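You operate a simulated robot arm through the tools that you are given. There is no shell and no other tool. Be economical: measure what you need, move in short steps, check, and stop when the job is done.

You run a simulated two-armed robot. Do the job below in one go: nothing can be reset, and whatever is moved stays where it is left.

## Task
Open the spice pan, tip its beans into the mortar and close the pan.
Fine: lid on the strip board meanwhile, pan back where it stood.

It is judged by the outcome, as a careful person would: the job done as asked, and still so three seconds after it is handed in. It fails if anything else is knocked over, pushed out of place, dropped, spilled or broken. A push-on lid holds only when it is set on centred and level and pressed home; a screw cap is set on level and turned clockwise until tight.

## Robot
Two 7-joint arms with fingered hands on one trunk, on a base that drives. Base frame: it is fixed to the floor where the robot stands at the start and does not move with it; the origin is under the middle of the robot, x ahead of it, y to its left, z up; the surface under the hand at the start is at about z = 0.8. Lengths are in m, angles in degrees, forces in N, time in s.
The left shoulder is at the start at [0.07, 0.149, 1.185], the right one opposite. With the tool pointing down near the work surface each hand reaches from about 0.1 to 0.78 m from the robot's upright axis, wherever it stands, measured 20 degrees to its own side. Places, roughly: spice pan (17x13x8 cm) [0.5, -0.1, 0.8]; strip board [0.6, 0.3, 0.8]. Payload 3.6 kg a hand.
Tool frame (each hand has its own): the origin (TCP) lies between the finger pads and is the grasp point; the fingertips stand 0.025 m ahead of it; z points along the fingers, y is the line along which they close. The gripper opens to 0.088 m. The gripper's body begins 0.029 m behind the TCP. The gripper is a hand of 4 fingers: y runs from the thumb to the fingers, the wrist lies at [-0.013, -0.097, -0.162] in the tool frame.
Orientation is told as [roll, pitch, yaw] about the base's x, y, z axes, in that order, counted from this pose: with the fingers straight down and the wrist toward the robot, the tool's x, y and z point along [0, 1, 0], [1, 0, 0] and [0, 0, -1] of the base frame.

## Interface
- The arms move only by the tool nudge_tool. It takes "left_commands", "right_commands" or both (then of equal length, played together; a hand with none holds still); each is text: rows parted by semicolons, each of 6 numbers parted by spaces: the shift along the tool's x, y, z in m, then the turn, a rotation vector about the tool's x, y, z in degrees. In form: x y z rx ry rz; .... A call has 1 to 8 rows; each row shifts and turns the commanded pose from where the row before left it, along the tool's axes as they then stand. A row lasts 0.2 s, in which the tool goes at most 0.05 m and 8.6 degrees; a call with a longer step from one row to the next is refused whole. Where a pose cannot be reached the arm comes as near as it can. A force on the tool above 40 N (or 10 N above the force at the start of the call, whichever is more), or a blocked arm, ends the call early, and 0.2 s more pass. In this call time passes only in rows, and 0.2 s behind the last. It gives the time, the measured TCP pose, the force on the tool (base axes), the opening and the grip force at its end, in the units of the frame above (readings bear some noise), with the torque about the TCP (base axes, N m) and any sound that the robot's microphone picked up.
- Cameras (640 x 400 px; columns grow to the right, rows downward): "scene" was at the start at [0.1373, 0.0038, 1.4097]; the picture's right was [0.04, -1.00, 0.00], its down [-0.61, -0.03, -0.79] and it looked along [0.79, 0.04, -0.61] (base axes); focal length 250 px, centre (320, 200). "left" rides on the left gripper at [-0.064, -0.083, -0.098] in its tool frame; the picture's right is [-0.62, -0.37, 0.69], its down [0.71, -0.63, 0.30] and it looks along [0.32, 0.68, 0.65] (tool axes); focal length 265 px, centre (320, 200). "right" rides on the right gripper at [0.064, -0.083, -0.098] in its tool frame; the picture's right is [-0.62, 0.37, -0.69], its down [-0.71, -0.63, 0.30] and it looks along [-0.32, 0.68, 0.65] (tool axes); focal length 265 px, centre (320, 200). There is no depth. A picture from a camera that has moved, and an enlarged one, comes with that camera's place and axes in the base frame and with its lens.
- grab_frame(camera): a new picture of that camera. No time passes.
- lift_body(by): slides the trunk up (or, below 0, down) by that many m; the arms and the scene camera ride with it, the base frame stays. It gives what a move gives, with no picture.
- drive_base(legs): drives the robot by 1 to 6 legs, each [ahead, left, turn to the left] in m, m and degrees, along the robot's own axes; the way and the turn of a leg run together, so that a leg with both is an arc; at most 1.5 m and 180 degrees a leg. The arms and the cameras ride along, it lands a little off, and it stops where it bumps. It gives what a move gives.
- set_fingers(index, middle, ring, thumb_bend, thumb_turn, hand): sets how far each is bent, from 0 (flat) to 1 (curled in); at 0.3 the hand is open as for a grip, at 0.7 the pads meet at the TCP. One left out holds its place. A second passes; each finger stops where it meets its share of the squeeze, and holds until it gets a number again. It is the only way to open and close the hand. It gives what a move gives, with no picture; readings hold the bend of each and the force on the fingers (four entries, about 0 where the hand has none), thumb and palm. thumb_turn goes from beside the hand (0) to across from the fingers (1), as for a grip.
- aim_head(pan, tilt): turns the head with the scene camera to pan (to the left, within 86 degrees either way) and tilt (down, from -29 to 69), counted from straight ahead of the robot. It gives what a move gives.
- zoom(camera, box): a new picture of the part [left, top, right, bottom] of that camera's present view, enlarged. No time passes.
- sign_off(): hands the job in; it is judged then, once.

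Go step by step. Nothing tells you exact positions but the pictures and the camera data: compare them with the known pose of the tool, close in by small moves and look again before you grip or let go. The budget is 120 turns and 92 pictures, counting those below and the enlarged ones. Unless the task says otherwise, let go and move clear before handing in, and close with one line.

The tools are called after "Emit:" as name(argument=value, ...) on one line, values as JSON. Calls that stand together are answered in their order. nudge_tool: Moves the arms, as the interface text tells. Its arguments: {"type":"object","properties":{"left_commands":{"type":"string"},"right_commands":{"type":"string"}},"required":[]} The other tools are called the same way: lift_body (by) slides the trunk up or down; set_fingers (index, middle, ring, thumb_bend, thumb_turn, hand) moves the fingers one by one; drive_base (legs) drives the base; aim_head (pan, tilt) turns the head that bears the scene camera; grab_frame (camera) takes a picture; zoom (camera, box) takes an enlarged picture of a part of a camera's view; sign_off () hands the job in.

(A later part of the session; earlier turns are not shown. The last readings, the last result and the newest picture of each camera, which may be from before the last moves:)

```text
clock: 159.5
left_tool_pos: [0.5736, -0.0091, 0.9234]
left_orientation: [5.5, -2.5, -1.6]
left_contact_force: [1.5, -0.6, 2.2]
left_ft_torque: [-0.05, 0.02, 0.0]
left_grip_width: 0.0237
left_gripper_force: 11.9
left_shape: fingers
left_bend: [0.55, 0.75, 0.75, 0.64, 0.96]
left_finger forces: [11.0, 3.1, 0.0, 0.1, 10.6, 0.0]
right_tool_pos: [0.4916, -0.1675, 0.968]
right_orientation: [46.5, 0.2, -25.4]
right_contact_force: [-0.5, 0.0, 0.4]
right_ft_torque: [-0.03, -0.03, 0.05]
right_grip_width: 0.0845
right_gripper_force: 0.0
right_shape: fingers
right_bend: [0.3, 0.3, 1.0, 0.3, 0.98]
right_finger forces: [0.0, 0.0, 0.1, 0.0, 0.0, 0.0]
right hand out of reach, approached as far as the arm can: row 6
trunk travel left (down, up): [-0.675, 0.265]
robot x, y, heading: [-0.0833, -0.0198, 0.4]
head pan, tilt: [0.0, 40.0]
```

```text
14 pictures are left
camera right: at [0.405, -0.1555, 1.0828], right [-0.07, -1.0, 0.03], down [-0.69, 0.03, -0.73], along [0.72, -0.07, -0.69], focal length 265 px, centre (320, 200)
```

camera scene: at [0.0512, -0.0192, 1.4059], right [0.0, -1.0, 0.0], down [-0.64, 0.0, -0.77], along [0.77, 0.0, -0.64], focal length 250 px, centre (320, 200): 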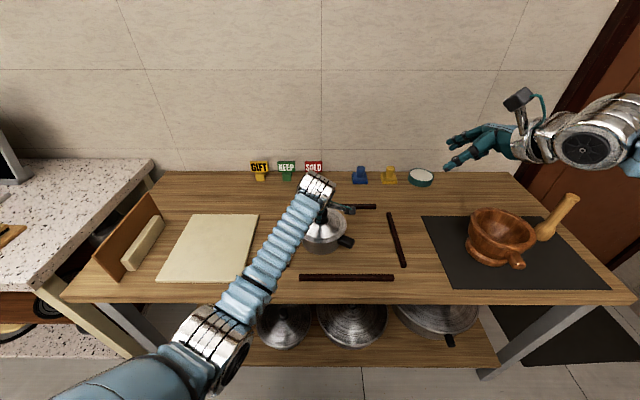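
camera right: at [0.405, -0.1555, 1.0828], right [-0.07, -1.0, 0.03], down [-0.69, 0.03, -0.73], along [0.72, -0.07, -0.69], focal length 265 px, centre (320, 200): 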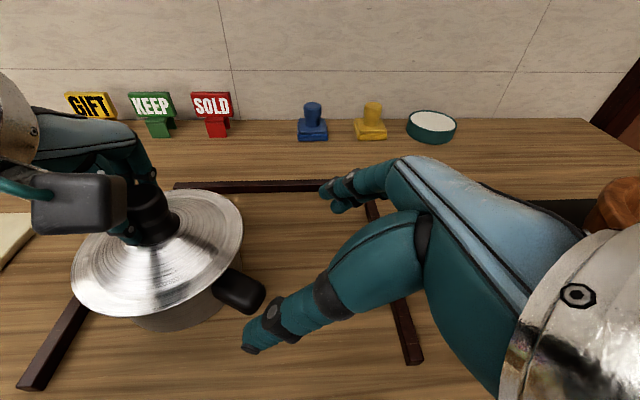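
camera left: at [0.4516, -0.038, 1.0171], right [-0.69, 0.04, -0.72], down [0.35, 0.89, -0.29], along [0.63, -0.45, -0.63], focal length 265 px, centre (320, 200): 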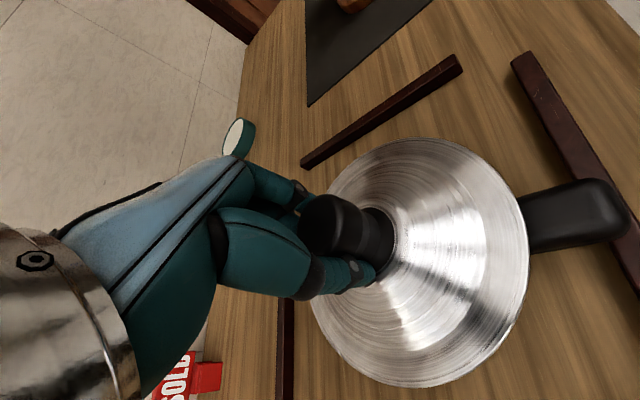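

Emit:
nudge_tool(right_commands="-0.012 0.001 0.03 -3.6 0 3.4;-0.012 0.001 0.03 0 0 0;-0.011 0.001 0.025 0 0 0")

```text
clock: 160.3
left_tool_pos: [0.5734, -0.0094, 0.9231]
left_orientation: [5.6, -2.5, -1.5]
left_contact_force: [0.9, 1.0, 3.2]
left_ft_torque: [-0.04, -0.01, 0.03]
left_grip_width: 0.0234
left_gripper_force: 12.2
left_shape: fingers
left_bend: [0.55, 0.75, 0.75, 0.64, 0.96]
left_finger forces: [11.2, 2.9, 0.0, 0.0, 10.6, 0.0]
right_tool_pos: [0.5219, -0.1266, 0.9551]
right_orientation: [46.4, 0.2, -30.5]
right_contact_force: [-0.2, -0.8, -0.6]
right_ft_torque: [0.01, -0.01, 0.01]
right_grip_width: 0.0846
right_gripper_force: 0.1
right_shape: fingers
right_bend: [0.3, 0.3, 1.0, 0.3, 0.98]
right_finger forces: [0.1, 0.0, 0.0, 0.0, 0.0, 0.0]
right hand out of reach, approached as far as the arm can: row 1, 2, 3
trunk travel left (down, up): [-0.675, 0.265]
robot x, y, heading: [-0.0863, -0.02, 0.3]
head pan, tilt: [0.0, 40.0]
```

The right hand cannot go lower here, so the trunk must drop about 0.12. I'll open the left hand and raise it straight up first, so it comes down around the knob again.

Emit:
set_fingers(hand="left", index=0.3, middle=0.3, ring=0.3, thumb_bend=0.3)

Emit:
nudge_tool(left_commands="0 0 -0.04 0 0 0;0 0 -0.045 -2.6 5.4 0;0 0 -0.045 0 0 0;0 0 -0.03 0 0 0", right_commands="0.022 0 -0.02 0 0 0;0 0 -0.01 0 0 0;0 0 0 0 0 0;0 0 0 0 0 0")

```text
clock: 161.3
left_tool_pos: [0.5742, -0.0097, 0.9213]
left_orientation: [5.5, -2.4, -1.6]
left_contact_force: [-0.1, -0.9, -0.2]
left_ft_torque: [-0.01, -0.01, -0.01]
left_grip_width: 0.0843
left_gripper_force: 0.2
left_shape: fingers
left_bend: [0.3, 0.3, 0.3, 0.3, 0.97]
left_finger forces: [0.1, 0.0, 0.0, 0.0, 0.0, 0.0]
right_tool_pos: [0.5224, -0.1258, 0.9537]
right_orientation: [46.4, 0.3, -30.3]
right_contact_force: [0.4, 0.1, -0.8]
right_ft_torque: [-0.03, 0.0, 0.0]
right_grip_width: 0.0846
right_gripper_force: 0.1
right_shape: fingers
right_bend: [0.3, 0.3, 1.0, 0.3, 0.98]
right_finger forces: [0.0, 0.0, 0.1, 0.0, 0.0, 0.1]
trunk travel left (down, up): [-0.675, 0.265]
robot x, y, heading: [-0.0803, -0.0198, 0.3]
head pan, tilt: [0.0, 40.0]
```

```text
clock: 162.5
left_tool_pos: [0.5783, 0.0254, 1.0658]
left_orientation: [15.2, -4.8, 2.5]
left_contact_force: [-0.9, 0.1, 0.0]
left_ft_torque: [-0.03, -0.02, -0.02]
left_grip_width: 0.0844
left_gripper_force: 0.0
left_shape: fingers
left_bend: [0.3, 0.3, 0.3, 0.3, 0.97]
left_finger forces: [0.0, 0.1, 0.0, 0.0, 0.1, 0.0]
right_tool_pos: [0.518, -0.1315, 0.99]
right_orientation: [46.8, 0.0, -30.3]
right_contact_force: [-0.7, 0.3, 0.0]
right_ft_torque: [0.01, -0.01, 0.0]
right_grip_width: 0.0844
right_gripper_force: 0.1
right_shape: fingers
right_bend: [0.3, 0.3, 1.0, 0.3, 0.98]
right_finger forces: [0.1, 0.0, 0.0, 0.0, 0.0, 0.1]
trunk travel left (down, up): [-0.675, 0.265]
robot x, y, heading: [-0.0814, -0.0214, 0.2]
head pan, tilt: [0.0, 40.0]
stopped in row 4 (left hand): the arm was blocked; the commanded pose is now the measured one
```

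Emit:
nudge_tool(left_commands="0 0 0 4 -5 5;0 0 0 0 -5 6;0 0 0 0 0 8;0 0 0 0 0 8;0 0 0 0 0 8;0 0 0 0 0 8;0 0 0 0 0 8;0 0 0 0 0 8")

```text
clock: 164.3
left_tool_pos: [0.579, 0.0237, 1.0641]
left_orientation: [2.5, 4.3, -55.8]
left_contact_force: [-0.8, -0.5, 0.1]
left_ft_torque: [-0.03, -0.02, 0.01]
left_grip_width: 0.0841
left_gripper_force: 0.0
left_shape: fingers
left_bend: [0.3, 0.3, 0.3, 0.3, 0.97]
left_finger forces: [0.0, 0.0, 0.0, 0.0, 0.0, 0.1]
right_tool_pos: [0.5186, -0.1309, 0.9905]
right_orientation: [46.8, 0.0, -30.4]
right_contact_force: [-0.1, 0.2, 0.3]
right_ft_torque: [-0.02, -0.02, 0.01]
right_grip_width: 0.085
right_gripper_force: 0.1
right_shape: fingers
right_bend: [0.3, 0.3, 1.0, 0.3, 0.98]
right_finger forces: [0.0, 0.0, 0.0, 0.0, 0.1, 0.0]
trunk travel left (down, up): [-0.675, 0.265]
robot x, y, heading: [-0.0831, -0.0217, 0.4]
head pan, tilt: [0.0, 40.0]
```

Emit:
nudge_tool(left_commands="0 0 -0.025 -4.5 2.2 0;0 0 -0.03 0 0 0")

Emit:
lift_body(by=-0.12)

Emit:
nudge_tool(right_commands="0 0 0 0 0 0")

Emit:
grab_frame(camera="right")

Emit:
grab_frame(camera="left")

```text
clock: 164.9
left_tool_pos: [0.5761, 0.017, 1.1196]
left_orientation: [4.8, -0.1, -56.0]
left_contact_force: [-0.7, 0.4, 0.2]
left_ft_torque: [-0.04, 0.02, -0.01]
left_grip_width: 0.0843
left_gripper_force: 0.0
left_shape: fingers
left_bend: [0.3, 0.3, 0.3, 0.3, 0.97]
left_finger forces: [0.0, 0.1, 0.0, 0.2, 0.0, 0.0]
right_tool_pos: [0.5181, -0.1319, 0.9914]
right_orientation: [46.8, -0.1, -30.3]
right_contact_force: [-0.6, -0.9, -0.6]
right_ft_torque: [-0.01, -0.01, 0.03]
right_grip_width: 0.0846
right_gripper_force: 0.1
right_shape: fingers
right_bend: [0.3, 0.3, 1.0, 0.3, 0.98]
right_finger forces: [0.1, 0.1, 0.0, 0.1, 0.0, 0.0]
trunk travel left (down, up): [-0.675, 0.265]
robot x, y, heading: [-0.0823, -0.0222, 0.3]
head pan, tilt: [0.0, 40.0]
```

```text
clock: 166.4
left_tool_pos: [0.5755, 0.0185, 1.0018]
left_orientation: [4.8, 0.0, -55.9]
left_contact_force: [0.2, -0.2, 0.0]
left_ft_torque: [0.01, -0.01, -0.01]
left_grip_width: 0.0845
left_gripper_force: 0.1
left_shape: fingers
left_bend: [0.3, 0.3, 0.3, 0.3, 0.97]
left_finger forces: [0.1, 0.0, 0.0, 0.0, 0.0, 0.1]
right_tool_pos: [0.5178, -0.1315, 0.8708]
right_orientation: [46.8, -0.2, -30.3]
right_contact_force: [0.3, 0.3, 0.3]
right_ft_torque: [-0.02, 0.02, 0.02]
right_grip_width: 0.0847
right_gripper_force: 0.0
right_shape: fingers
right_bend: [0.3, 0.3, 1.0, 0.3, 0.98]
right_finger forces: [0.0, 0.0, 0.0, 0.0, 0.1, 0.0]
trunk travel left (down, up): [-0.555, 0.385]
robot x, y, heading: [-0.0826, -0.0199, 0.4]
head pan, tilt: [0.0, 40.0]
```

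```text
clock: 166.8
left_tool_pos: [0.5766, 0.019, 1.0008]
left_orientation: [4.8, -0.1, -55.9]
left_contact_force: [0.7, -0.5, 0.8]
left_ft_torque: [0.0, -0.02, -0.03]
left_grip_width: 0.0846
left_gripper_force: 0.0
left_shape: fingers
left_bend: [0.3, 0.3, 0.3, 0.3, 0.97]
left_finger forces: [0.0, 0.0, 0.0, 0.0, 0.0, 0.0]
right_tool_pos: [0.5184, -0.1321, 0.8709]
right_orientation: [46.7, -0.1, -30.2]
right_contact_force: [-0.4, 0.0, -0.3]
right_ft_torque: [0.01, 0.01, 0.02]
right_grip_width: 0.0846
right_gripper_force: 0.0
right_shape: fingers
right_bend: [0.3, 0.3, 1.0, 0.3, 0.98]
right_finger forces: [0.1, 0.0, 0.0, 0.0, 0.0, 0.0]
trunk travel left (down, up): [-0.555, 0.385]
robot x, y, heading: [-0.0827, -0.0188, 0.2]
head pan, tilt: [0.0, 40.0]
```

```text
13 pictures are left
camera right: at [0.4319, -0.1135, 0.9851], right [-0.15, -0.99, 0.02], down [-0.68, 0.09, -0.73], along [0.72, -0.12, -0.68], focal length 265 px, centre (320, 200)
```

right: 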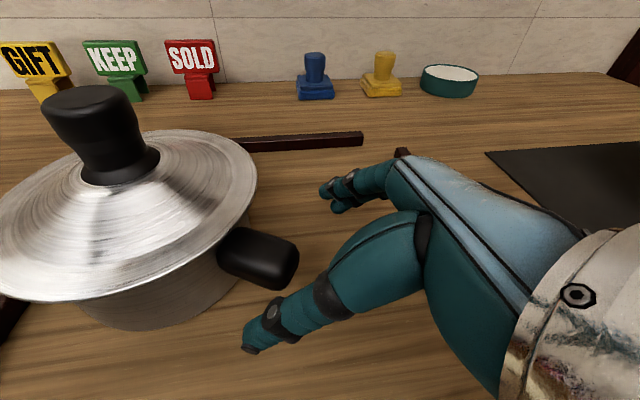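

```text
12 pictures are left
camera left: at [0.4699, 0.0472, 1.0929], right [-0.67, -0.01, -0.74], down [0.26, 0.93, -0.24], along [0.7, -0.36, -0.62], focal length 265 px, centre (320, 200)
```

left: 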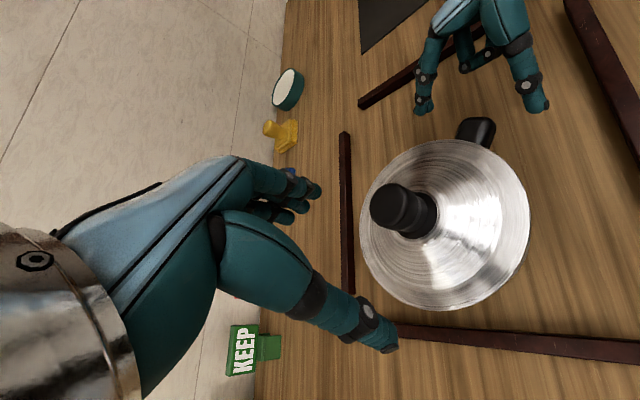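

Both hands are well placed now. The right hand advances along the handle and closes.

Emit:
nudge_tool(right_commands="0.0026 0 0.0217 0 0 0;0.0026 0 0.0217 0 0 0", left_commands="-0.012 0.014 0 -4 -2.7 0;-0.0125 0.014 0.02 0 0 0")

Emit:
set_fingers(hand="right", index=0.75, middle=0.75, thumb_bend=0.75)

Emit:
grab_frame(camera="left")

```text
clock: 167.4
left_tool_pos: [0.5743, -0.0209, 0.9796]
left_orientation: [2.1, -4.1, -56.2]
left_contact_force: [-0.8, -0.6, 0.1]
left_ft_torque: [-0.02, -0.02, -0.01]
left_grip_width: 0.0846
left_gripper_force: 0.0
left_shape: fingers
left_bend: [0.3, 0.3, 0.3, 0.3, 0.97]
left_finger forces: [0.1, 0.0, 0.0, 0.0, 0.1, 0.0]
right_tool_pos: [0.5311, -0.1088, 0.8503]
right_orientation: [46.9, -0.1, -30.3]
right_contact_force: [-0.1, -0.7, 0.2]
right_ft_torque: [0.04, 0.02, 0.02]
right_grip_width: 0.0845
right_gripper_force: 0.0
right_shape: fingers
right_bend: [0.3, 0.3, 1.0, 0.3, 0.98]
right_finger forces: [0.1, 0.0, 0.1, 0.1, 0.0, 0.0]
right hand out of reach, approached as far as the arm can: row 2
trunk travel left (down, up): [-0.555, 0.385]
robot x, y, heading: [-0.0872, -0.0238, 0.3]
head pan, tilt: [0.0, 40.0]
```

```text
clock: 168.4
left_tool_pos: [0.5734, -0.0198, 0.9792]
left_orientation: [2.1, -4.0, -56.2]
left_contact_force: [0.6, -0.2, -0.7]
left_ft_torque: [-0.01, -0.02, 0.01]
left_grip_width: 0.0842
left_gripper_force: 0.1
left_shape: fingers
left_bend: [0.3, 0.3, 0.3, 0.3, 0.97]
left_finger forces: [0.0, 0.0, 0.1, 0.0, 0.1, 0.0]
right_tool_pos: [0.5314, -0.1078, 0.8501]
right_orientation: [46.8, 0.1, -30.3]
right_contact_force: [0.2, 0.7, 0.0]
right_ft_torque: [0.02, 0.01, 0.07]
right_grip_width: 0.0218
right_gripper_force: 18.1
right_shape: fingers
right_bend: [0.72, 0.64, 1.0, 0.58, 0.96]
right_finger forces: [9.9, 8.8, 0.0, 0.0, 17.0, 0.0]
trunk travel left (down, up): [-0.555, 0.385]
robot x, y, heading: [-0.0853, -0.0227, 0.3]
head pan, tilt: [0.0, 40.0]
```

```text
11 pictures are left
camera left: at [0.4678, 0.0169, 1.0697], right [-0.67, -0.07, -0.74], down [0.26, 0.91, -0.32], along [0.69, -0.41, -0.59], focal length 265 px, centre (320, 200)
```

left: 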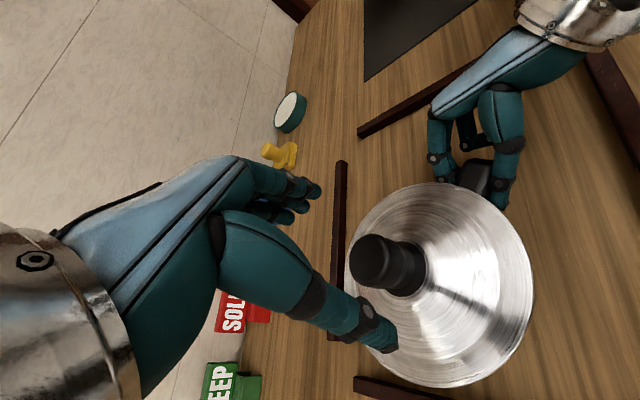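

The right grip is firm on both fingers and the knob is directly under the left hand. I'll level, descend and grip it.

Emit:
nudge_tool(left_commands="0 0 0 0.5 -4.6 0;0 0 0.028 0 0 0;0 0 0.028 0 0 0")

Emit:
set_fingers(hand="left", index=0.75, middle=0.75, ring=0.75, thumb_bend=0.75)

```text
clock: 169.2
left_tool_pos: [0.5715, -0.0235, 0.9236]
left_orientation: [-2.5, -3.5, -56.2]
left_contact_force: [-1.1, -0.5, -0.5]
left_ft_torque: [0.0, 0.0, -0.02]
left_grip_width: 0.0844
left_gripper_force: 0.1
left_shape: fingers
left_bend: [0.3, 0.3, 0.3, 0.3, 0.97]
left_finger forces: [0.0, 0.1, 0.1, 0.0, 0.0, 0.0]
right_tool_pos: [0.5318, -0.107, 0.8497]
right_orientation: [46.7, 0.1, -30.3]
right_contact_force: [0.2, 0.7, 0.3]
right_ft_torque: [0.11, 0.0, 0.06]
right_grip_width: 0.0223
right_gripper_force: 18.0
right_shape: fingers
right_bend: [0.72, 0.64, 1.0, 0.58, 0.96]
right_finger forces: [9.9, 8.9, 0.0, 0.0, 17.0, 0.1]
trunk travel left (down, up): [-0.555, 0.385]
robot x, y, heading: [-0.0886, -0.0201, 0.4]
head pan, tilt: [0.0, 40.0]
```

```text
clock: 170.2
left_tool_pos: [0.5723, -0.0244, 0.9249]
left_orientation: [-2.6, -3.6, -56.3]
left_contact_force: [1.0, -1.5, -0.1]
left_ft_torque: [-0.03, -0.02, 0.0]
left_grip_width: 0.018
left_gripper_force: 20.0
left_shape: fingers
left_bend: [0.73, 0.63, 0.74, 0.59, 0.93]
left_finger forces: [8.7, 9.2, 6.3, 0.0, 15.4, 0.0]
right_tool_pos: [0.531, -0.1078, 0.8503]
right_orientation: [46.7, 0.0, -30.1]
right_contact_force: [-0.8, 1.6, -0.8]
right_ft_torque: [0.09, 0.02, 0.1]
right_grip_width: 0.0223
right_gripper_force: 17.9
right_shape: fingers
right_bend: [0.72, 0.64, 1.0, 0.58, 0.96]
right_finger forces: [9.9, 8.8, 0.1, 0.1, 16.6, 0.0]
trunk travel left (down, up): [-0.555, 0.385]
robot x, y, heading: [-0.0831, -0.0156, 0.4]
head pan, tilt: [0.0, 40.0]
heard: snap
```

A strong grip, and I heard a snap. I'll pull the lid up gently while the right hand holds the pan.

Emit:
nudge_tool(left_commands="0 0 -0.005 0 0 0;0 0 -0.005 0 0 0;0 0 -0.005 0 0 0;0 0 -0.005 0 0 0")

Emit:
zoom(camera="scene", box=[260, 120, 440, 255])

```text
clock: 171.2
left_tool_pos: [0.5732, -0.0219, 0.9441]
left_orientation: [-2.5, -3.6, -56.2]
left_contact_force: [0.1, -0.2, -1.1]
left_ft_torque: [0.03, -0.01, 0.0]
left_grip_width: 0.0179
left_gripper_force: 19.1
left_shape: fingers
left_bend: [0.73, 0.63, 0.74, 0.59, 0.93]
left_finger forces: [7.9, 8.5, 5.8, 0.0, 15.5, 0.0]
right_tool_pos: [0.5314, -0.1074, 0.8494]
right_orientation: [46.8, 0.0, -30.3]
right_contact_force: [-0.5, -0.6, -1.2]
right_ft_torque: [0.06, 0.01, 0.1]
right_grip_width: 0.0218
right_gripper_force: 18.2
right_shape: fingers
right_bend: [0.72, 0.65, 1.0, 0.58, 0.96]
right_finger forces: [10.2, 9.2, 0.0, 0.0, 16.1, 0.0]
trunk travel left (down, up): [-0.555, 0.385]
robot x, y, heading: [-0.084, -0.0198, 0.4]
head pan, tilt: [0.0, 40.0]
```

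```text
2.96 times, centred on (350, 188) of scene
camera zoom: at [0.0511, -0.0195, 1.2858], right [0.0, -1.0, 0.0], down [-0.64, 0.0, -0.77], along [0.77, 0.0, -0.64], focal length 740 px, centre (231, 237)
```

zoom: 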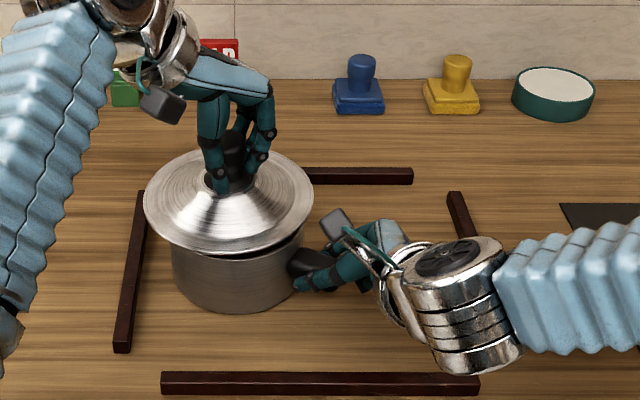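

The lid is off, with a clear gap and a weight of about 1 N. The left hand carries it up and over to the cream board while the right keeps the pan still.

Emit:
nudge_tool(left_commands="0 0 -0.03 0 0 0;0 0 -0.02 3.6 2.5 0;0.02 -0.037 0 0 0 0;0.02 -0.037 0 0 0 0;0.02 -0.037 0 0 0 0;0.02 -0.037 0 0 0 0;0.02 -0.037 0 0 0 0;0.02 -0.037 0 0 0 0")

Emit:
nudge_tool(left_commands="0.02 -0.037 0 0 0 0;0.019 -0.036 0 0 0 0")

Emit:
grab_frame(camera="scene")

```text
clock: 173.0
left_tool_pos: [0.5509, 0.2351, 0.9908]
left_orientation: [0.1, 0.0, -56.4]
left_contact_force: [0.1, -0.1, -0.8]
left_ft_torque: [0.01, 0.0, 0.0]
left_grip_width: 0.0176
left_gripper_force: 18.4
left_shape: fingers
left_bend: [0.73, 0.63, 0.74, 0.59, 0.93]
left_finger forces: [7.4, 8.5, 5.6, 0.0, 15.0, 0.0]
right_tool_pos: [0.5308, -0.1072, 0.85]
right_orientation: [46.8, -0.1, -30.3]
right_contact_force: [-0.4, 0.1, -1.4]
right_ft_torque: [0.01, 0.0, 0.0]
right_grip_width: 0.022
right_gripper_force: 17.8
right_shape: fingers
right_bend: [0.72, 0.65, 1.0, 0.58, 0.95]
right_finger forces: [10.8, 9.2, 0.0, 0.0, 16.2, 0.0]
trunk travel left (down, up): [-0.555, 0.385]
robot x, y, heading: [-0.0854, -0.0187, 0.2]
head pan, tilt: [0.0, 40.0]
```

```text
clock: 173.6
left_tool_pos: [0.5415, 0.3158, 0.9911]
left_orientation: [0.1, 0.0, -56.4]
left_contact_force: [-0.9, 0.5, 0.0]
left_ft_torque: [-0.02, 0.02, -0.01]
left_grip_width: 0.0175
left_gripper_force: 18.2
left_shape: fingers
left_bend: [0.73, 0.63, 0.74, 0.59, 0.93]
left_finger forces: [7.4, 8.4, 5.5, 0.1, 14.9, 0.0]
right_tool_pos: [0.5306, -0.1065, 0.8515]
right_orientation: [46.8, -0.1, -30.3]
right_contact_force: [0.5, 0.2, -0.8]
right_ft_torque: [0.03, 0.03, 0.02]
right_grip_width: 0.022
right_gripper_force: 17.8
right_shape: fingers
right_bend: [0.72, 0.65, 1.0, 0.58, 0.95]
right_finger forces: [10.8, 9.3, 0.1, 0.0, 16.2, 0.0]
trunk travel left (down, up): [-0.555, 0.385]
robot x, y, heading: [-0.0845, -0.0209, 0.2]
head pan, tilt: [0.0, 40.0]
```

```text
9 pictures are left
camera scene: at [0.051, -0.0189, 1.2858], right [0.0, -1.0, 0.0], down [-0.64, 0.0, -0.77], along [0.77, 0.0, -0.64], focal length 250 px, centre (320, 200)
```

scene: 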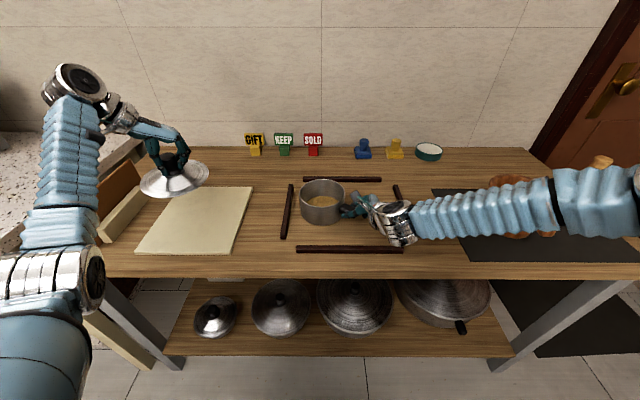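

The beans are visible and the lid is over the middle of the board. Lowering it.

Emit:
nudge_tool(left_commands="0 -0 0.03 0 0 0;0 0 0.03 0 0 0;0 0 0.03 0 0 0;0 0 0.006 0 0 0")

Emit:
nudge_tool(left_commands="0 0 0.004 0 0 0;0 0 0.004 0 0 0")

```text
clock: 174.6
left_tool_pos: [0.5403, 0.315, 0.8961]
left_orientation: [0.1, -0.1, -56.4]
left_contact_force: [0.2, -0.6, 0.4]
left_ft_torque: [0.0, -0.01, 0.0]
left_grip_width: 0.017
left_gripper_force: 17.7
left_shape: fingers
left_bend: [0.73, 0.63, 0.74, 0.59, 0.93]
left_finger forces: [6.9, 8.4, 5.3, 0.0, 14.6, 0.1]
right_tool_pos: [0.5304, -0.1073, 0.8501]
right_orientation: [46.9, 0.0, -30.3]
right_contact_force: [0.2, 0.2, -1.6]
right_ft_torque: [0.02, -0.01, -0.03]
right_grip_width: 0.0219
right_gripper_force: 18.2
right_shape: fingers
right_bend: [0.72, 0.65, 1.0, 0.58, 0.95]
right_finger forces: [11.0, 9.2, 0.1, 0.1, 16.3, 0.1]
trunk travel left (down, up): [-0.555, 0.385]
robot x, y, heading: [-0.08, -0.0196, 0.3]
head pan, tilt: [0.0, 40.0]
```

```text
clock: 175.2
left_tool_pos: [0.5422, 0.3161, 0.8893]
left_orientation: [0.0, 0.0, -56.3]
left_contact_force: [-0.4, 0.7, -0.3]
left_ft_torque: [0.0, -0.01, 0.0]
left_grip_width: 0.0173
left_gripper_force: 17.8
left_shape: fingers
left_bend: [0.73, 0.63, 0.74, 0.59, 0.93]
left_finger forces: [7.0, 8.4, 5.5, 0.1, 14.7, 0.1]
right_tool_pos: [0.5319, -0.1076, 0.8484]
right_orientation: [46.8, 0.0, -30.3]
right_contact_force: [-0.4, 0.2, -0.2]
right_ft_torque: [0.03, 0.01, -0.01]
right_grip_width: 0.0223
right_gripper_force: 18.5
right_shape: fingers
right_bend: [0.72, 0.65, 1.0, 0.58, 0.95]
right_finger forces: [10.8, 9.1, 0.0, 0.0, 16.3, 0.0]
trunk travel left (down, up): [-0.555, 0.385]
robot x, y, heading: [-0.0852, -0.0225, -0.1]
head pan, tilt: [0.0, 40.0]
```

Emit:
nudge_tool(left_commands="0 0 0.003 0 0 0;0 0 0.003 0 0 0;0 0 0.003 0 0 0")

```text
clock: 176.0
left_tool_pos: [0.5408, 0.3149, 0.8814]
left_orientation: [0.0, 0.0, -56.3]
left_contact_force: [-0.7, 0.8, 0.2]
left_ft_torque: [-0.04, -0.02, 0.0]
left_grip_width: 0.0173
left_gripper_force: 17.7
left_shape: fingers
left_bend: [0.73, 0.63, 0.74, 0.59, 0.93]
left_finger forces: [6.8, 8.4, 5.4, 0.0, 14.6, 0.0]
right_tool_pos: [0.5317, -0.1075, 0.8496]
right_orientation: [46.8, 0.1, -30.3]
right_contact_force: [0.0, 0.2, -1.1]
right_ft_torque: [0.03, 0.01, 0.01]
right_grip_width: 0.0221
right_gripper_force: 17.8
right_shape: fingers
right_bend: [0.72, 0.65, 1.0, 0.58, 0.95]
right_finger forces: [10.9, 9.3, 0.0, 0.0, 16.3, 0.0]
trunk travel left (down, up): [-0.555, 0.385]
robot x, y, heading: [-0.0847, -0.0222, 0.2]
head pan, tilt: [0.0, 40.0]
```

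Emit:
nudge_tool(left_commands="0 0 0.003 0 0 0;0 0 0.003 0 0 0")

Emit:
nudge_tool(left_commands="0 0 0.003 0 0 0")

```text
clock: 176.6
left_tool_pos: [0.5402, 0.3163, 0.8738]
left_orientation: [0.1, 0.0, -56.3]
left_contact_force: [-0.6, 0.2, -1.3]
left_ft_torque: [-0.01, 0.02, -0.02]
left_grip_width: 0.0173
left_gripper_force: 18.1
left_shape: fingers
left_bend: [0.73, 0.63, 0.74, 0.59, 0.93]
left_finger forces: [7.0, 8.4, 5.5, 0.1, 14.6, 0.0]
right_tool_pos: [0.5313, -0.1066, 0.8499]
right_orientation: [46.8, 0.0, -30.4]
right_contact_force: [0.2, -0.4, -0.8]
right_ft_torque: [0.05, 0.01, 0.0]
right_grip_width: 0.0222
right_gripper_force: 18.0
right_shape: fingers
right_bend: [0.72, 0.65, 1.0, 0.58, 0.95]
right_finger forces: [10.8, 9.2, 0.0, 0.0, 16.3, 0.0]
trunk travel left (down, up): [-0.555, 0.385]
robot x, y, heading: [-0.0869, -0.0236, 0.2]
head pan, tilt: [0.0, 40.0]
```

```text
clock: 177.0
left_tool_pos: [0.5415, 0.3159, 0.8725]
left_orientation: [-0.1, 0.1, -56.3]
left_contact_force: [0.0, 0.8, 0.0]
left_ft_torque: [-0.02, 0.02, -0.01]
left_grip_width: 0.0173
left_gripper_force: 17.7
left_shape: fingers
left_bend: [0.73, 0.64, 0.74, 0.59, 0.93]
left_finger forces: [6.9, 8.5, 5.5, 0.0, 14.6, 0.0]
right_tool_pos: [0.5313, -0.1077, 0.85]
right_orientation: [46.8, -0.1, -30.2]
right_contact_force: [-0.3, 0.2, -1.5]
right_ft_torque: [0.01, 0.03, 0.0]
right_grip_width: 0.0222
right_gripper_force: 18.2
right_shape: fingers
right_bend: [0.72, 0.65, 1.0, 0.58, 0.95]
right_finger forces: [10.8, 9.2, 0.1, 0.0, 16.3, 0.1]
trunk travel left (down, up): [-0.555, 0.385]
robot x, y, heading: [-0.084, -0.0196, 0.5]
head pan, tilt: [0.0, 40.0]
```

Emit:
nudge_tool(left_commands="0 0 0.003 0 0 0;0 0 0.003 0 0 0")

Emit:
zoom(camera="scene", box=[100, 140, 260, 260])

```text
clock: 177.6
left_tool_pos: [0.5399, 0.3152, 0.8693]
left_orientation: [0.3, -0.2, -56.2]
left_contact_force: [4.1, 0.5, 14.3]
left_ft_torque: [0.28, 0.43, -0.09]
left_grip_width: 0.017
left_gripper_force: 23.6
left_shape: fingers
left_bend: [0.74, 0.64, 0.74, 0.59, 0.93]
left_finger forces: [6.8, 8.3, 6.7, 0.1, 24.6, 0.0]
right_tool_pos: [0.5311, -0.1074, 0.8506]
right_orientation: [46.9, 0.0, -30.3]
right_contact_force: [0.0, 0.1, -0.2]
right_ft_torque: [-0.01, -0.02, 0.0]
right_grip_width: 0.022
right_gripper_force: 18.0
right_shape: fingers
right_bend: [0.72, 0.65, 1.0, 0.58, 0.95]
right_finger forces: [10.9, 9.2, 0.0, 0.0, 16.4, 0.0]
trunk travel left (down, up): [-0.555, 0.385]
robot x, y, heading: [-0.0832, -0.0214, 0.3]
head pan, tilt: [0.0, 40.0]
```

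```text
3.33 times, centred on (180, 200) of scene
camera zoom: at [0.0496, -0.0209, 1.2863], right [0.0, -1.0, 0.0], down [-0.64, 0.0, -0.77], along [0.77, 0.0, -0.64], focal length 832 px, centre (787, 200)
```

zoom: 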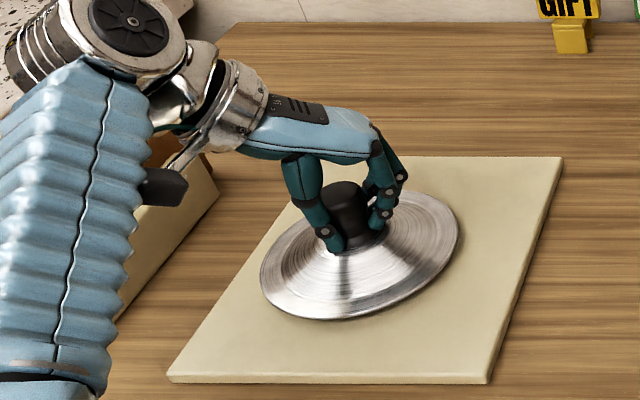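

The lid is resting on the board. I'll ease off, release it and lift straight clear.

Emit:
nudge_tool(left_commands="0 0 -0.003 0 0 0")

Emit:
set_fingers(hand="left", index=0.3, middle=0.3, ring=0.3, thumb_bend=0.3)

Emit:
nudge_tool(left_commands="0 0 -0.04 0 0 0;0 0 -0.045 0 0 0;0 0 -0.045 0 0 0")

```text
clock: 178.0
left_tool_pos: [0.5413, 0.3147, 0.8692]
left_orientation: [0.0, 0.0, -56.3]
left_contact_force: [2.8, 0.0, 9.2]
left_ft_torque: [0.17, 0.19, -0.06]
left_grip_width: 0.0169
left_gripper_force: 20.2
left_shape: fingers
left_bend: [0.74, 0.64, 0.74, 0.59, 0.93]
left_finger forces: [6.9, 8.1, 6.1, 0.1, 19.1, 0.0]
right_tool_pos: [0.5313, -0.1085, 0.8502]
right_orientation: [46.9, 0.0, -30.3]
right_contact_force: [-0.8, -0.1, -0.2]
right_ft_torque: [0.03, 0.04, -0.02]
right_grip_width: 0.0221
right_gripper_force: 18.5
right_shape: fingers
right_bend: [0.72, 0.65, 1.0, 0.58, 0.95]
right_finger forces: [10.8, 9.2, 0.1, 0.1, 16.2, 0.1]
trunk travel left (down, up): [-0.555, 0.385]
robot x, y, heading: [-0.0834, -0.0176, 0.6]
head pan, tilt: [0.0, 40.0]
```

```text
clock: 179.0
left_tool_pos: [0.5422, 0.3161, 0.8692]
left_orientation: [-0.1, 0.0, -56.3]
left_contact_force: [-0.5, -0.1, -0.5]
left_ft_torque: [-0.02, 0.0, 0.02]
left_grip_width: 0.0845
left_gripper_force: 0.1
left_shape: fingers
left_bend: [0.3, 0.3, 0.3, 0.3, 0.97]
left_finger forces: [0.1, 0.0, 0.1, 0.0, 0.0, 0.0]
right_tool_pos: [0.5313, -0.1076, 0.8494]
right_orientation: [46.8, 0.0, -30.3]
right_contact_force: [0.4, -0.3, -1.0]
right_ft_torque: [0.05, 0.0, 0.03]
right_grip_width: 0.0219
right_gripper_force: 18.4
right_shape: fingers
right_bend: [0.72, 0.65, 1.0, 0.58, 0.95]
right_finger forces: [10.7, 9.3, 0.1, 0.0, 16.3, 0.0]
trunk travel left (down, up): [-0.555, 0.385]
robot x, y, heading: [-0.0866, -0.0195, 0.2]
head pan, tilt: [0.0, 40.0]
```

```text
clock: 179.8
left_tool_pos: [0.5397, 0.3141, 0.9974]
left_orientation: [0.0, 0.0, -56.3]
left_contact_force: [0.0, -0.5, 0.0]
left_ft_torque: [-0.01, 0.0, -0.01]
left_grip_width: 0.0843
left_gripper_force: 0.0
left_shape: fingers
left_bend: [0.3, 0.3, 0.3, 0.3, 0.97]
left_finger forces: [0.0, 0.0, 0.0, 0.0, 0.0, 0.0]
right_tool_pos: [0.5313, -0.1081, 0.8502]
right_orientation: [46.9, 0.0, -30.3]
right_contact_force: [-0.5, -0.6, -0.4]
right_ft_torque: [0.0, -0.02, 0.0]
right_grip_width: 0.022
right_gripper_force: 18.2
right_shape: fingers
right_bend: [0.72, 0.65, 1.0, 0.58, 0.95]
right_finger forces: [11.0, 9.2, 0.1, 0.0, 16.3, 0.1]
trunk travel left (down, up): [-0.555, 0.385]
robot x, y, heading: [-0.0813, -0.0199, 0.3]
head pan, tilt: [0.0, 40.0]
```

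The lid is parked. Now a careful lift test of the open pan with the right hand.

Emit:
nudge_tool(right_commands="0.0073 0 -0.0069 0 0 0;0.0073 0 -0.0069 0 0 0;0.0073 0 -0.0069 0 0 0")

Emit:
zoom(camera="scene", box=[260, 150, 420, 250])

```text
clock: 180.6
left_tool_pos: [0.5417, 0.316, 0.997]
left_orientation: [0.0, 0.1, -56.4]
left_contact_force: [0.1, 0.0, -0.2]
left_ft_torque: [-0.04, -0.02, 0.01]
left_grip_width: 0.0843
left_gripper_force: 0.1
left_shape: fingers
left_bend: [0.3, 0.3, 0.3, 0.3, 0.97]
left_finger forces: [0.0, 0.0, 0.0, 0.0, 0.0, 0.0]
right_tool_pos: [0.5304, -0.106, 0.8798]
right_orientation: [46.6, 0.0, -30.1]
right_contact_force: [0.3, -0.5, -1.9]
right_ft_torque: [-0.13, 0.05, -0.01]
right_grip_width: 0.022
right_gripper_force: 16.6
right_shape: fingers
right_bend: [0.72, 0.73, 1.0, 0.58, 0.96]
right_finger forces: [10.5, 6.3, 0.0, 0.0, 16.2, 0.0]
trunk travel left (down, up): [-0.555, 0.385]
robot x, y, heading: [-0.0814, -0.0232, 0.4]
head pan, tilt: [0.0, 40.0]
```

```text
4.00 times, centred on (340, 200) of scene
camera zoom: at [0.0514, -0.0192, 1.2857], right [0.01, -1.0, 0.0], down [-0.64, 0.0, -0.77], along [0.77, 0.0, -0.64], focal length 999 px, centre (240, 200)
```

zoom: 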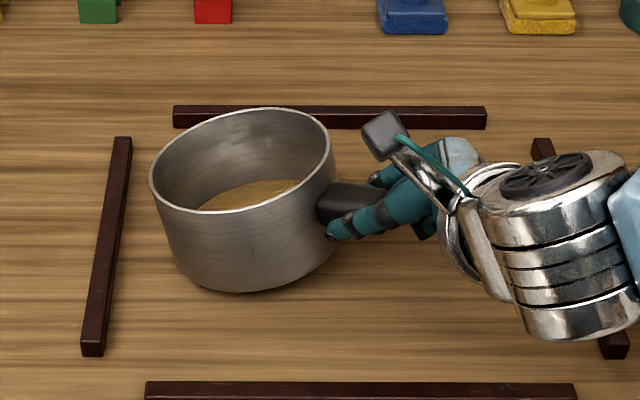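

The pan lifts with its far end drooping about 15°, and the beans stay well inside. I'll raise it and pitch the hand up to level it.

Emit:
nudge_tool(right_commands="0.02 0 -0.015 0 3.5 0;0.02 0 -0.015 0 3.5 0;0.02 0 -0.013 0 3.5 0;0.02 0 -0.012 0 3.5 0;0.02 0 -0.01 0 0 0;0.02 0 -0.01 0 0 0")

Emit:
zoom(camera="scene", box=[260, 100, 420, 220])

```text
clock: 182.0
left_tool_pos: [0.5404, 0.3155, 0.9962]
left_orientation: [0.0, 0.1, -56.3]
left_contact_force: [-0.2, -0.6, 0.4]
left_ft_torque: [-0.02, 0.03, 0.01]
left_grip_width: 0.0846
left_gripper_force: 0.1
left_shape: fingers
left_bend: [0.3, 0.3, 0.3, 0.3, 0.97]
left_finger forces: [0.0, 0.0, 0.1, 0.0, 0.1, 0.0]
right_tool_pos: [0.5343, -0.1013, 1.0214]
right_orientation: [60.7, 0.1, -30.3]
right_contact_force: [-0.1, -0.6, -2.3]
right_ft_torque: [-0.12, 0.06, -0.04]
right_grip_width: 0.0221
right_gripper_force: 11.2
right_shape: fingers
right_bend: [0.72, 0.75, 1.0, 0.6, 0.98]
right_finger forces: [11.1, 0.0, 0.0, 0.0, 11.3, 0.1]
trunk travel left (down, up): [-0.555, 0.385]
robot x, y, heading: [-0.0875, -0.0184, 0.5]
head pan, tilt: [0.0, 40.0]
```

```text
3.33 times, centred on (340, 160) of scene
camera zoom: at [0.0508, -0.0192, 1.2858], right [0.01, -1.0, 0.0], down [-0.64, 0.0, -0.77], along [0.77, 0.0, -0.64], focal length 832 px, centre (253, 333)
```

zoom: 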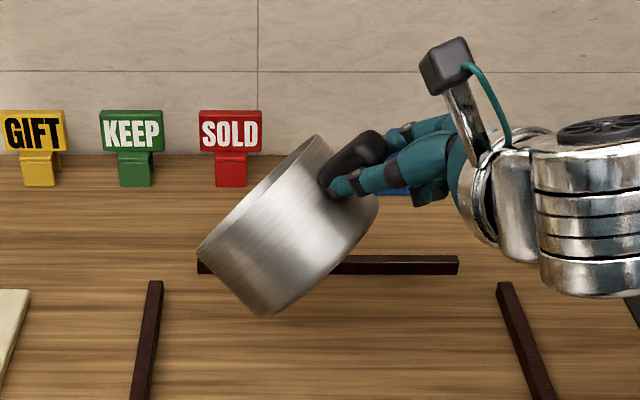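

The handle is pivoting in the grip and the pan is drooping too far. I'll set it straight back down before anything spills and regrip better.

Emit:
nudge_tool(right_commands="-0.0203 0 0.0114 0 0 0;-0.0203 0 0.0114 0 0 0;-0.0203 0 0.0114 0 0 0;-0.0203 0 0.0114 0 0 0")

Emit:
nudge_tool(right_commands="-0.014 0 0.008 0 -3 0;-0.014 0 0.008 0 -4 0;-0.01 0 0.006 0 -4 0;-0.006 0 0.004 0 -3 0")

Emit:
zoom(camera="scene", box=[260, 130, 420, 250])

```text
clock: 183.0
left_tool_pos: [0.5418, 0.3139, 0.9964]
left_orientation: [0.0, 0.0, -56.3]
left_contact_force: [-0.3, 0.9, 0.0]
left_ft_torque: [-0.03, 0.0, -0.01]
left_grip_width: 0.0846
left_gripper_force: 0.0
left_shape: fingers
left_bend: [0.3, 0.3, 0.3, 0.3, 0.97]
left_finger forces: [0.0, 0.0, 0.0, 0.1, 0.0, 0.1]
right_tool_pos: [0.537, -0.1009, 0.936]
right_orientation: [60.5, 0.2, -30.3]
right_contact_force: [-0.5, 0.4, -1.8]
right_ft_torque: [-0.09, 0.01, 0.02]
right_grip_width: 0.022
right_gripper_force: 11.2
right_shape: fingers
right_bend: [0.72, 0.75, 1.0, 0.6, 0.98]
right_finger forces: [11.2, 0.0, 0.0, 0.0, 11.3, 0.1]
right hand out of reach, approached as far as the arm can: row 4
trunk travel left (down, up): [-0.555, 0.385]
robot x, y, heading: [-0.081, -0.0203, 0.4]
head pan, tilt: [0.0, 40.0]
```

```text
clock: 184.0
left_tool_pos: [0.5412, 0.3155, 0.9974]
left_orientation: [0.0, 0.0, -56.3]
left_contact_force: [-1.1, 0.0, -0.2]
left_ft_torque: [0.01, -0.02, 0.04]
left_grip_width: 0.0842
left_gripper_force: 0.0
left_shape: fingers
left_bend: [0.3, 0.3, 0.3, 0.3, 0.97]
left_finger forces: [0.0, 0.0, 0.0, 0.0, 0.0, 0.0]
right_tool_pos: [0.5346, -0.1007, 0.8863]
right_orientation: [46.8, -0.1, -30.3]
right_contact_force: [-0.9, -0.8, 2.2]
right_ft_torque: [0.23, -0.05, 0.08]
right_grip_width: 0.0221
right_gripper_force: 15.3
right_shape: fingers
right_bend: [0.73, 0.74, 1.0, 0.61, 0.96]
right_finger forces: [11.6, 8.8, 0.0, 0.0, 11.2, 0.1]
trunk travel left (down, up): [-0.555, 0.385]
robot x, y, heading: [-0.0829, -0.0231, 0.3]
head pan, tilt: [0.0, 40.0]
```

```text
3.33 times, centred on (340, 190) of scene
camera zoom: at [0.0512, -0.0196, 1.2858], right [0.0, -1.0, 0.0], down [-0.64, 0.0, -0.77], along [0.77, 0.0, -0.64], focal length 832 px, centre (253, 233)
```

zoom: 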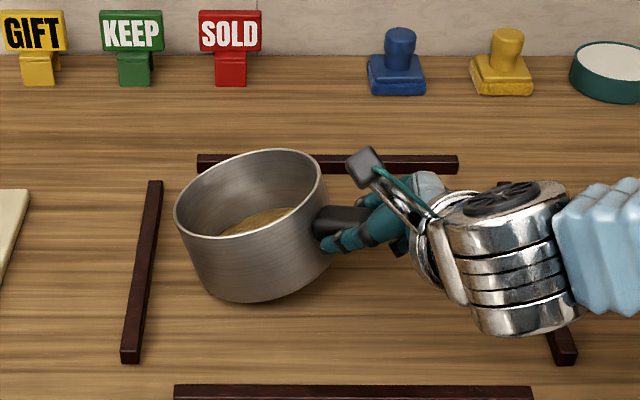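

The beans are still in. I'll set the pan flat and release. Instead of the handle I'll pinch the rim wall, thumb outside and fingers inside, so the pads resist the pan's weight properly.

Emit:
nudge_tool(right_commands="-0.009 0 0.008 0 0 0;-0.009 0 0.008 0 0 0;-0.007 0 0.007 0 0 0")

Emit:
set_fingers(hand="right", index=0.3, middle=0.3, thumb_bend=0.3)

Emit:
nudge_tool(right_commands="0 0 -0.03 0 0 0;0 0 -0.035 0 0 0;0.02 0 -0.035 0 0 0;0.03 0 -0.03 0 -8 0;0.03 0 -0.03 0 -8 0;0 0 -0.03 0 -8 0;0 0 0 0 -8 0;0 0 0 0 -8 0")

Emit:
nudge_tool(right_commands="0 0 0 0 -6.8 -7.5;0 0 0 0 0 -7.5;0 0 0 0 0 -7.5;0 0 0 0 0 -7.5")

Emit:
set_fingers(hand="right", ring=0.3)

Emit:
zoom(camera="scene", box=[260, 130, 460, 255])

```text
clock: 184.8
left_tool_pos: [0.5399, 0.3151, 0.9974]
left_orientation: [-0.1, 0.0, -56.3]
left_contact_force: [-0.5, 0.4, 0.1]
left_ft_torque: [0.02, 0.0, 0.01]
left_grip_width: 0.0843
left_gripper_force: 0.1
left_shape: fingers
left_bend: [0.3, 0.3, 0.3, 0.3, 0.97]
left_finger forces: [0.0, 0.0, 0.0, 0.1, 0.1, 0.0]
right_tool_pos: [0.5322, -0.104, 0.855]
right_orientation: [46.9, -0.1, -30.3]
right_contact_force: [0.1, 1.1, 1.1]
right_ft_torque: [0.31, -0.06, 0.0]
right_grip_width: 0.0221
right_gripper_force: 15.6
right_shape: fingers
right_bend: [0.73, 0.73, 1.0, 0.62, 0.95]
right_finger forces: [11.7, 9.8, 0.1, 0.0, 11.2, 0.1]
right hand out of reach, approached as far as the arm can: row 3
trunk travel left (down, up): [-0.555, 0.385]
robot x, y, heading: [-0.0836, -0.0214, 0.3]
head pan, tilt: [0.0, 40.0]
```

```text
clock: 185.8
left_tool_pos: [0.5396, 0.3155, 0.9974]
left_orientation: [0.0, 0.0, -56.3]
left_contact_force: [-0.6, -0.9, -0.4]
left_ft_torque: [0.02, 0.02, 0.03]
left_grip_width: 0.0845
left_gripper_force: 0.0
left_shape: fingers
left_bend: [0.3, 0.3, 0.3, 0.3, 0.97]
left_finger forces: [0.1, 0.0, 0.1, 0.0, 0.0, 0.0]
right_tool_pos: [0.5328, -0.1047, 0.8555]
right_orientation: [46.8, 0.0, -30.3]
right_contact_force: [-0.3, 0.0, -0.2]
right_ft_torque: [0.0, 0.01, -0.01]
right_grip_width: 0.0847
right_gripper_force: 0.1
right_shape: fingers
right_bend: [0.3, 0.3, 1.0, 0.3, 0.97]
right_finger forces: [0.0, 0.1, 0.0, 0.0, 0.0, 0.0]
trunk travel left (down, up): [-0.555, 0.385]
robot x, y, heading: [-0.0817, -0.0172, 0.2]
head pan, tilt: [0.0, 40.0]
```

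```text
clock: 187.6
left_tool_pos: [0.542, 0.3148, 0.9962]
left_orientation: [-0.1, 0.1, -56.3]
left_contact_force: [0.2, -0.8, -0.4]
left_ft_torque: [-0.01, 0.02, 0.03]
left_grip_width: 0.0844
left_gripper_force: 0.0
left_shape: fingers
left_bend: [0.3, 0.3, 0.3, 0.3, 0.97]
left_finger forces: [0.1, 0.1, 0.1, 0.0, 0.0, 0.1]
right_tool_pos: [0.4979, -0.1668, 1.0465]
right_orientation: [6.7, 0.1, -30.2]
right_contact_force: [0.0, 0.0, -0.8]
right_ft_torque: [0.0, 0.01, 0.02]
right_grip_width: 0.0844
right_gripper_force: 0.2
right_shape: fingers
right_bend: [0.3, 0.3, 1.0, 0.3, 0.97]
right_finger forces: [0.0, 0.1, 0.0, 0.0, 0.0, 0.0]
trunk travel left (down, up): [-0.555, 0.385]
robot x, y, heading: [-0.0853, -0.0185, -0.0]
head pan, tilt: [0.0, 40.0]
```

```text
refused: row 1 steps farther than a row can; nothing moved
```

```text
clock: 188.6
left_tool_pos: [0.5411, 0.3155, 0.9968]
left_orientation: [0.0, 0.0, -56.4]
left_contact_force: [0.6, 0.5, -0.2]
left_ft_torque: [0.0, 0.01, 0.0]
left_grip_width: 0.0844
left_gripper_force: 0.0
left_shape: fingers
left_bend: [0.3, 0.3, 0.3, 0.3, 0.97]
left_finger forces: [0.0, 0.0, 0.0, 0.0, 0.0, 0.0]
right_tool_pos: [0.4961, -0.1674, 1.047]
right_orientation: [6.8, 0.0, -30.3]
right_contact_force: [0.6, -0.2, 0.2]
right_ft_torque: [-0.01, 0.01, -0.01]
right_grip_width: 0.0842
right_gripper_force: 0.2
right_shape: fingers
right_bend: [0.3, 0.3, 0.3, 0.3, 0.97]
right_finger forces: [0.0, 0.1, 0.0, 0.0, 0.0, 0.0]
trunk travel left (down, up): [-0.555, 0.385]
robot x, y, heading: [-0.0855, -0.0223, 0.1]
head pan, tilt: [0.0, 40.0]
```

```text
3.20 times, centred on (360, 192) of scene
camera zoom: at [0.0518, -0.0196, 1.2857], right [0.0, -1.0, 0.0], down [-0.64, 0.0, -0.77], along [0.77, 0.0, -0.64], focal length 799 px, centre (192, 224)
```

zoom: 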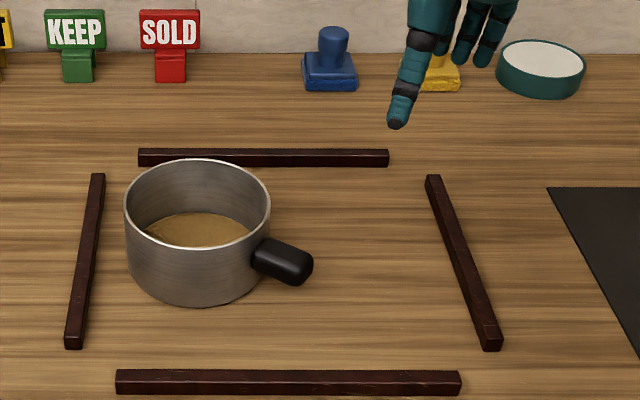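

The pan sits flat, centred at about (0.606, -0.024), with the near rim point at (0.542, -0.024) and the handle pointing right-front. I'll turn the right hand vertical at yaw 0 and bring it above the near rim.

Emit:
nudge_tool(right_commands="0 0 0 0 -6.8 0;0 0 0 0 0 -7.5;0 0 0 0 0 -7.5;0 0 0 0 0 -7.5;0 0 0 0 0 -7.5;0.04 0.01 0 0 0 0;0.04 0.01 0 0 0 0")

Emit:
nudge_tool(right_commands="0.032 0.013 0.02 0 0 0;0.031 0.013 0.03 0 0 0;0 0 0.03 0 0 0;0 0 0.02 0 0 0")

```text
clock: 190.2
left_tool_pos: [0.5429, 0.3138, 0.9958]
left_orientation: [-0.1, 0.2, -56.2]
left_contact_force: [0.5, 0.3, -0.6]
left_ft_torque: [0.03, 0.03, -0.01]
left_grip_width: 0.0841
left_gripper_force: 0.2
left_shape: fingers
left_bend: [0.3, 0.3, 0.3, 0.3, 0.97]
left_finger forces: [0.0, 0.1, 0.1, 0.0, 0.0, 0.0]
right_tool_pos: [0.5127, -0.1005, 1.0457]
right_orientation: [0.2, 0.0, -0.4]
right_contact_force: [0.1, 0.0, -0.1]
right_ft_torque: [0.03, 0.02, 0.01]
right_grip_width: 0.0841
right_gripper_force: 0.0
right_shape: fingers
right_bend: [0.3, 0.3, 0.3, 0.3, 0.98]
right_finger forces: [0.0, 0.0, 0.0, 0.0, 0.0, 0.0]
right hand out of reach, approached as far as the arm can: row 7
trunk travel left (down, up): [-0.555, 0.385]
robot x, y, heading: [-0.0861, -0.0219, 0.2]
head pan, tilt: [0.0, 40.0]
```

```text
clock: 191.2
left_tool_pos: [0.5422, 0.315, 0.9959]
left_orientation: [-0.1, 0.1, -56.4]
left_contact_force: [-0.7, 0.3, 0.7]
left_ft_torque: [-0.02, 0.04, -0.02]
left_grip_width: 0.0843
left_gripper_force: 0.0
left_shape: fingers
left_bend: [0.3, 0.3, 0.3, 0.3, 0.97]
left_finger forces: [0.1, 0.0, 0.1, 0.1, 0.1, 0.1]
right_tool_pos: [0.4981, -0.0882, 0.9419]
right_orientation: [0.0, -0.1, -0.2]
right_contact_force: [0.0, 0.6, -0.3]
right_ft_torque: [-0.02, 0.01, 0.01]
right_grip_width: 0.0844
right_gripper_force: 0.0
right_shape: fingers
right_bend: [0.3, 0.3, 0.3, 0.3, 0.98]
right_finger forces: [0.1, 0.0, 0.1, 0.0, 0.0, 0.0]
right hand out of reach, approached as far as the arm can: row 1, 2
trunk travel left (down, up): [-0.555, 0.385]
robot x, y, heading: [-0.085, -0.0228, 0.2]
head pan, tilt: [0.0, 40.0]
```

Emit:
nudge_tool(left_commands="0 0 -0.04 0 0 0;0 0 -0.04 0 0 0")

Emit:
drive_base(legs=[[0.03, 0.11, 0]])

```text
clock: 191.8
left_tool_pos: [0.5409, 0.3124, 1.0796]
left_orientation: [0.0, 0.1, -56.4]
left_contact_force: [0.0, 0.0, 0.0]
left_ft_torque: [0.0, -0.01, -0.01]
left_grip_width: 0.0844
left_gripper_force: 0.0
left_shape: fingers
left_bend: [0.3, 0.3, 0.3, 0.3, 0.97]
left_finger forces: [0.0, 0.1, 0.0, 0.0, 0.0, 0.0]
right_tool_pos: [0.4959, -0.0896, 0.9442]
right_orientation: [0.1, 0.0, -0.3]
right_contact_force: [0.1, -0.7, 0.2]
right_ft_torque: [0.02, -0.03, -0.02]
right_grip_width: 0.0846
right_gripper_force: 0.1
right_shape: fingers
right_bend: [0.3, 0.3, 0.3, 0.3, 0.98]
right_finger forces: [0.1, 0.0, 0.1, 0.0, 0.0, 0.1]
trunk travel left (down, up): [-0.555, 0.385]
robot x, y, heading: [-0.0867, -0.0184, 0.3]
head pan, tilt: [0.0, 40.0]
```

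```text
clock: 193.9
left_tool_pos: [0.5717, 0.4237, 1.0793]
left_orientation: [0.0, 0.0, -56.3]
left_contact_force: [0.2, -0.4, -0.5]
left_ft_torque: [0.02, 0.01, -0.01]
left_grip_width: 0.0842
left_gripper_force: 0.0
left_shape: fingers
left_bend: [0.3, 0.3, 0.3, 0.3, 0.97]
left_finger forces: [0.0, 0.0, 0.1, 0.0, 0.0, 0.0]
right_tool_pos: [0.5269, 0.0219, 0.9439]
right_orientation: [-0.1, -0.1, -0.4]
right_contact_force: [0.1, -0.1, 0.5]
right_ft_torque: [0.04, -0.02, 0.02]
right_grip_width: 0.0847
right_gripper_force: 0.1
right_shape: fingers
right_bend: [0.3, 0.3, 0.3, 0.3, 0.98]
right_finger forces: [0.0, 0.0, 0.0, 0.0, 0.0, 0.0]
trunk travel left (down, up): [-0.555, 0.385]
robot x, y, heading: [-0.0502, 0.0927, 0.1]
head pan, tilt: [0.0, 40.0]
```

Emit:
nudge_tool(right_commands="-0.021 0.008 0.015 0 0 0;-0.021 0.008 0.025 0 0 0;0 0 0.03 0 0 0;0 0 0.02 0 0 0;0 0 0.01 0 0 0")

Emit:
set_fingers(hand="right", index=0.8, middle=0.8, ring=0.8, thumb_bend=0.8)

```text
clock: 195.1
left_tool_pos: [0.5715, 0.4241, 1.0791]
left_orientation: [0.0, -0.1, -56.3]
left_contact_force: [-0.7, -0.2, -0.4]
left_ft_torque: [-0.01, 0.01, -0.01]
left_grip_width: 0.0845
left_gripper_force: 0.0
left_shape: fingers
left_bend: [0.3, 0.3, 0.3, 0.3, 0.97]
left_finger forces: [0.0, 0.1, 0.0, 0.0, 0.0, 0.0]
right_tool_pos: [0.5392, -0.0222, 0.8462]
right_orientation: [0.1, -0.1, -0.3]
right_contact_force: [-0.2, -0.3, 0.2]
right_ft_torque: [-0.02, -0.02, 0.01]
right_grip_width: 0.0844
right_gripper_force: 0.1
right_shape: fingers
right_bend: [0.3, 0.3, 0.3, 0.3, 0.98]
right_finger forces: [0.1, 0.1, 0.0, 0.0, 0.0, 0.1]
trunk travel left (down, up): [-0.555, 0.385]
robot x, y, heading: [-0.055, 0.0965, 0.2]
head pan, tilt: [0.0, 40.0]
```

```text
clock: 196.1
left_tool_pos: [0.5698, 0.425, 1.079]
left_orientation: [-0.1, 0.1, -56.2]
left_contact_force: [-0.9, 0.3, 0.6]
left_ft_torque: [0.01, 0.03, 0.01]
left_grip_width: 0.0845
left_gripper_force: 0.1
left_shape: fingers
left_bend: [0.3, 0.3, 0.3, 0.3, 0.97]
left_finger forces: [0.0, 0.1, 0.1, 0.0, 0.0, 0.1]
right_tool_pos: [0.5396, -0.0223, 0.8452]
right_orientation: [0.1, -0.1, -0.3]
right_contact_force: [0.5, 0.0, -1.8]
right_ft_torque: [0.08, 0.03, 0.01]
right_grip_width: 0.0
right_gripper_force: 12.5
right_shape: fingers
right_bend: [0.77, 0.8, 0.8, 0.73, 0.93]
right_finger forces: [11.4, 0.5, 0.0, 0.1, 11.8, 0.1]
trunk travel left (down, up): [-0.555, 0.385]
robot x, y, heading: [-0.0516, 0.0953, 0.2]
head pan, tilt: [0.0, 40.0]
```

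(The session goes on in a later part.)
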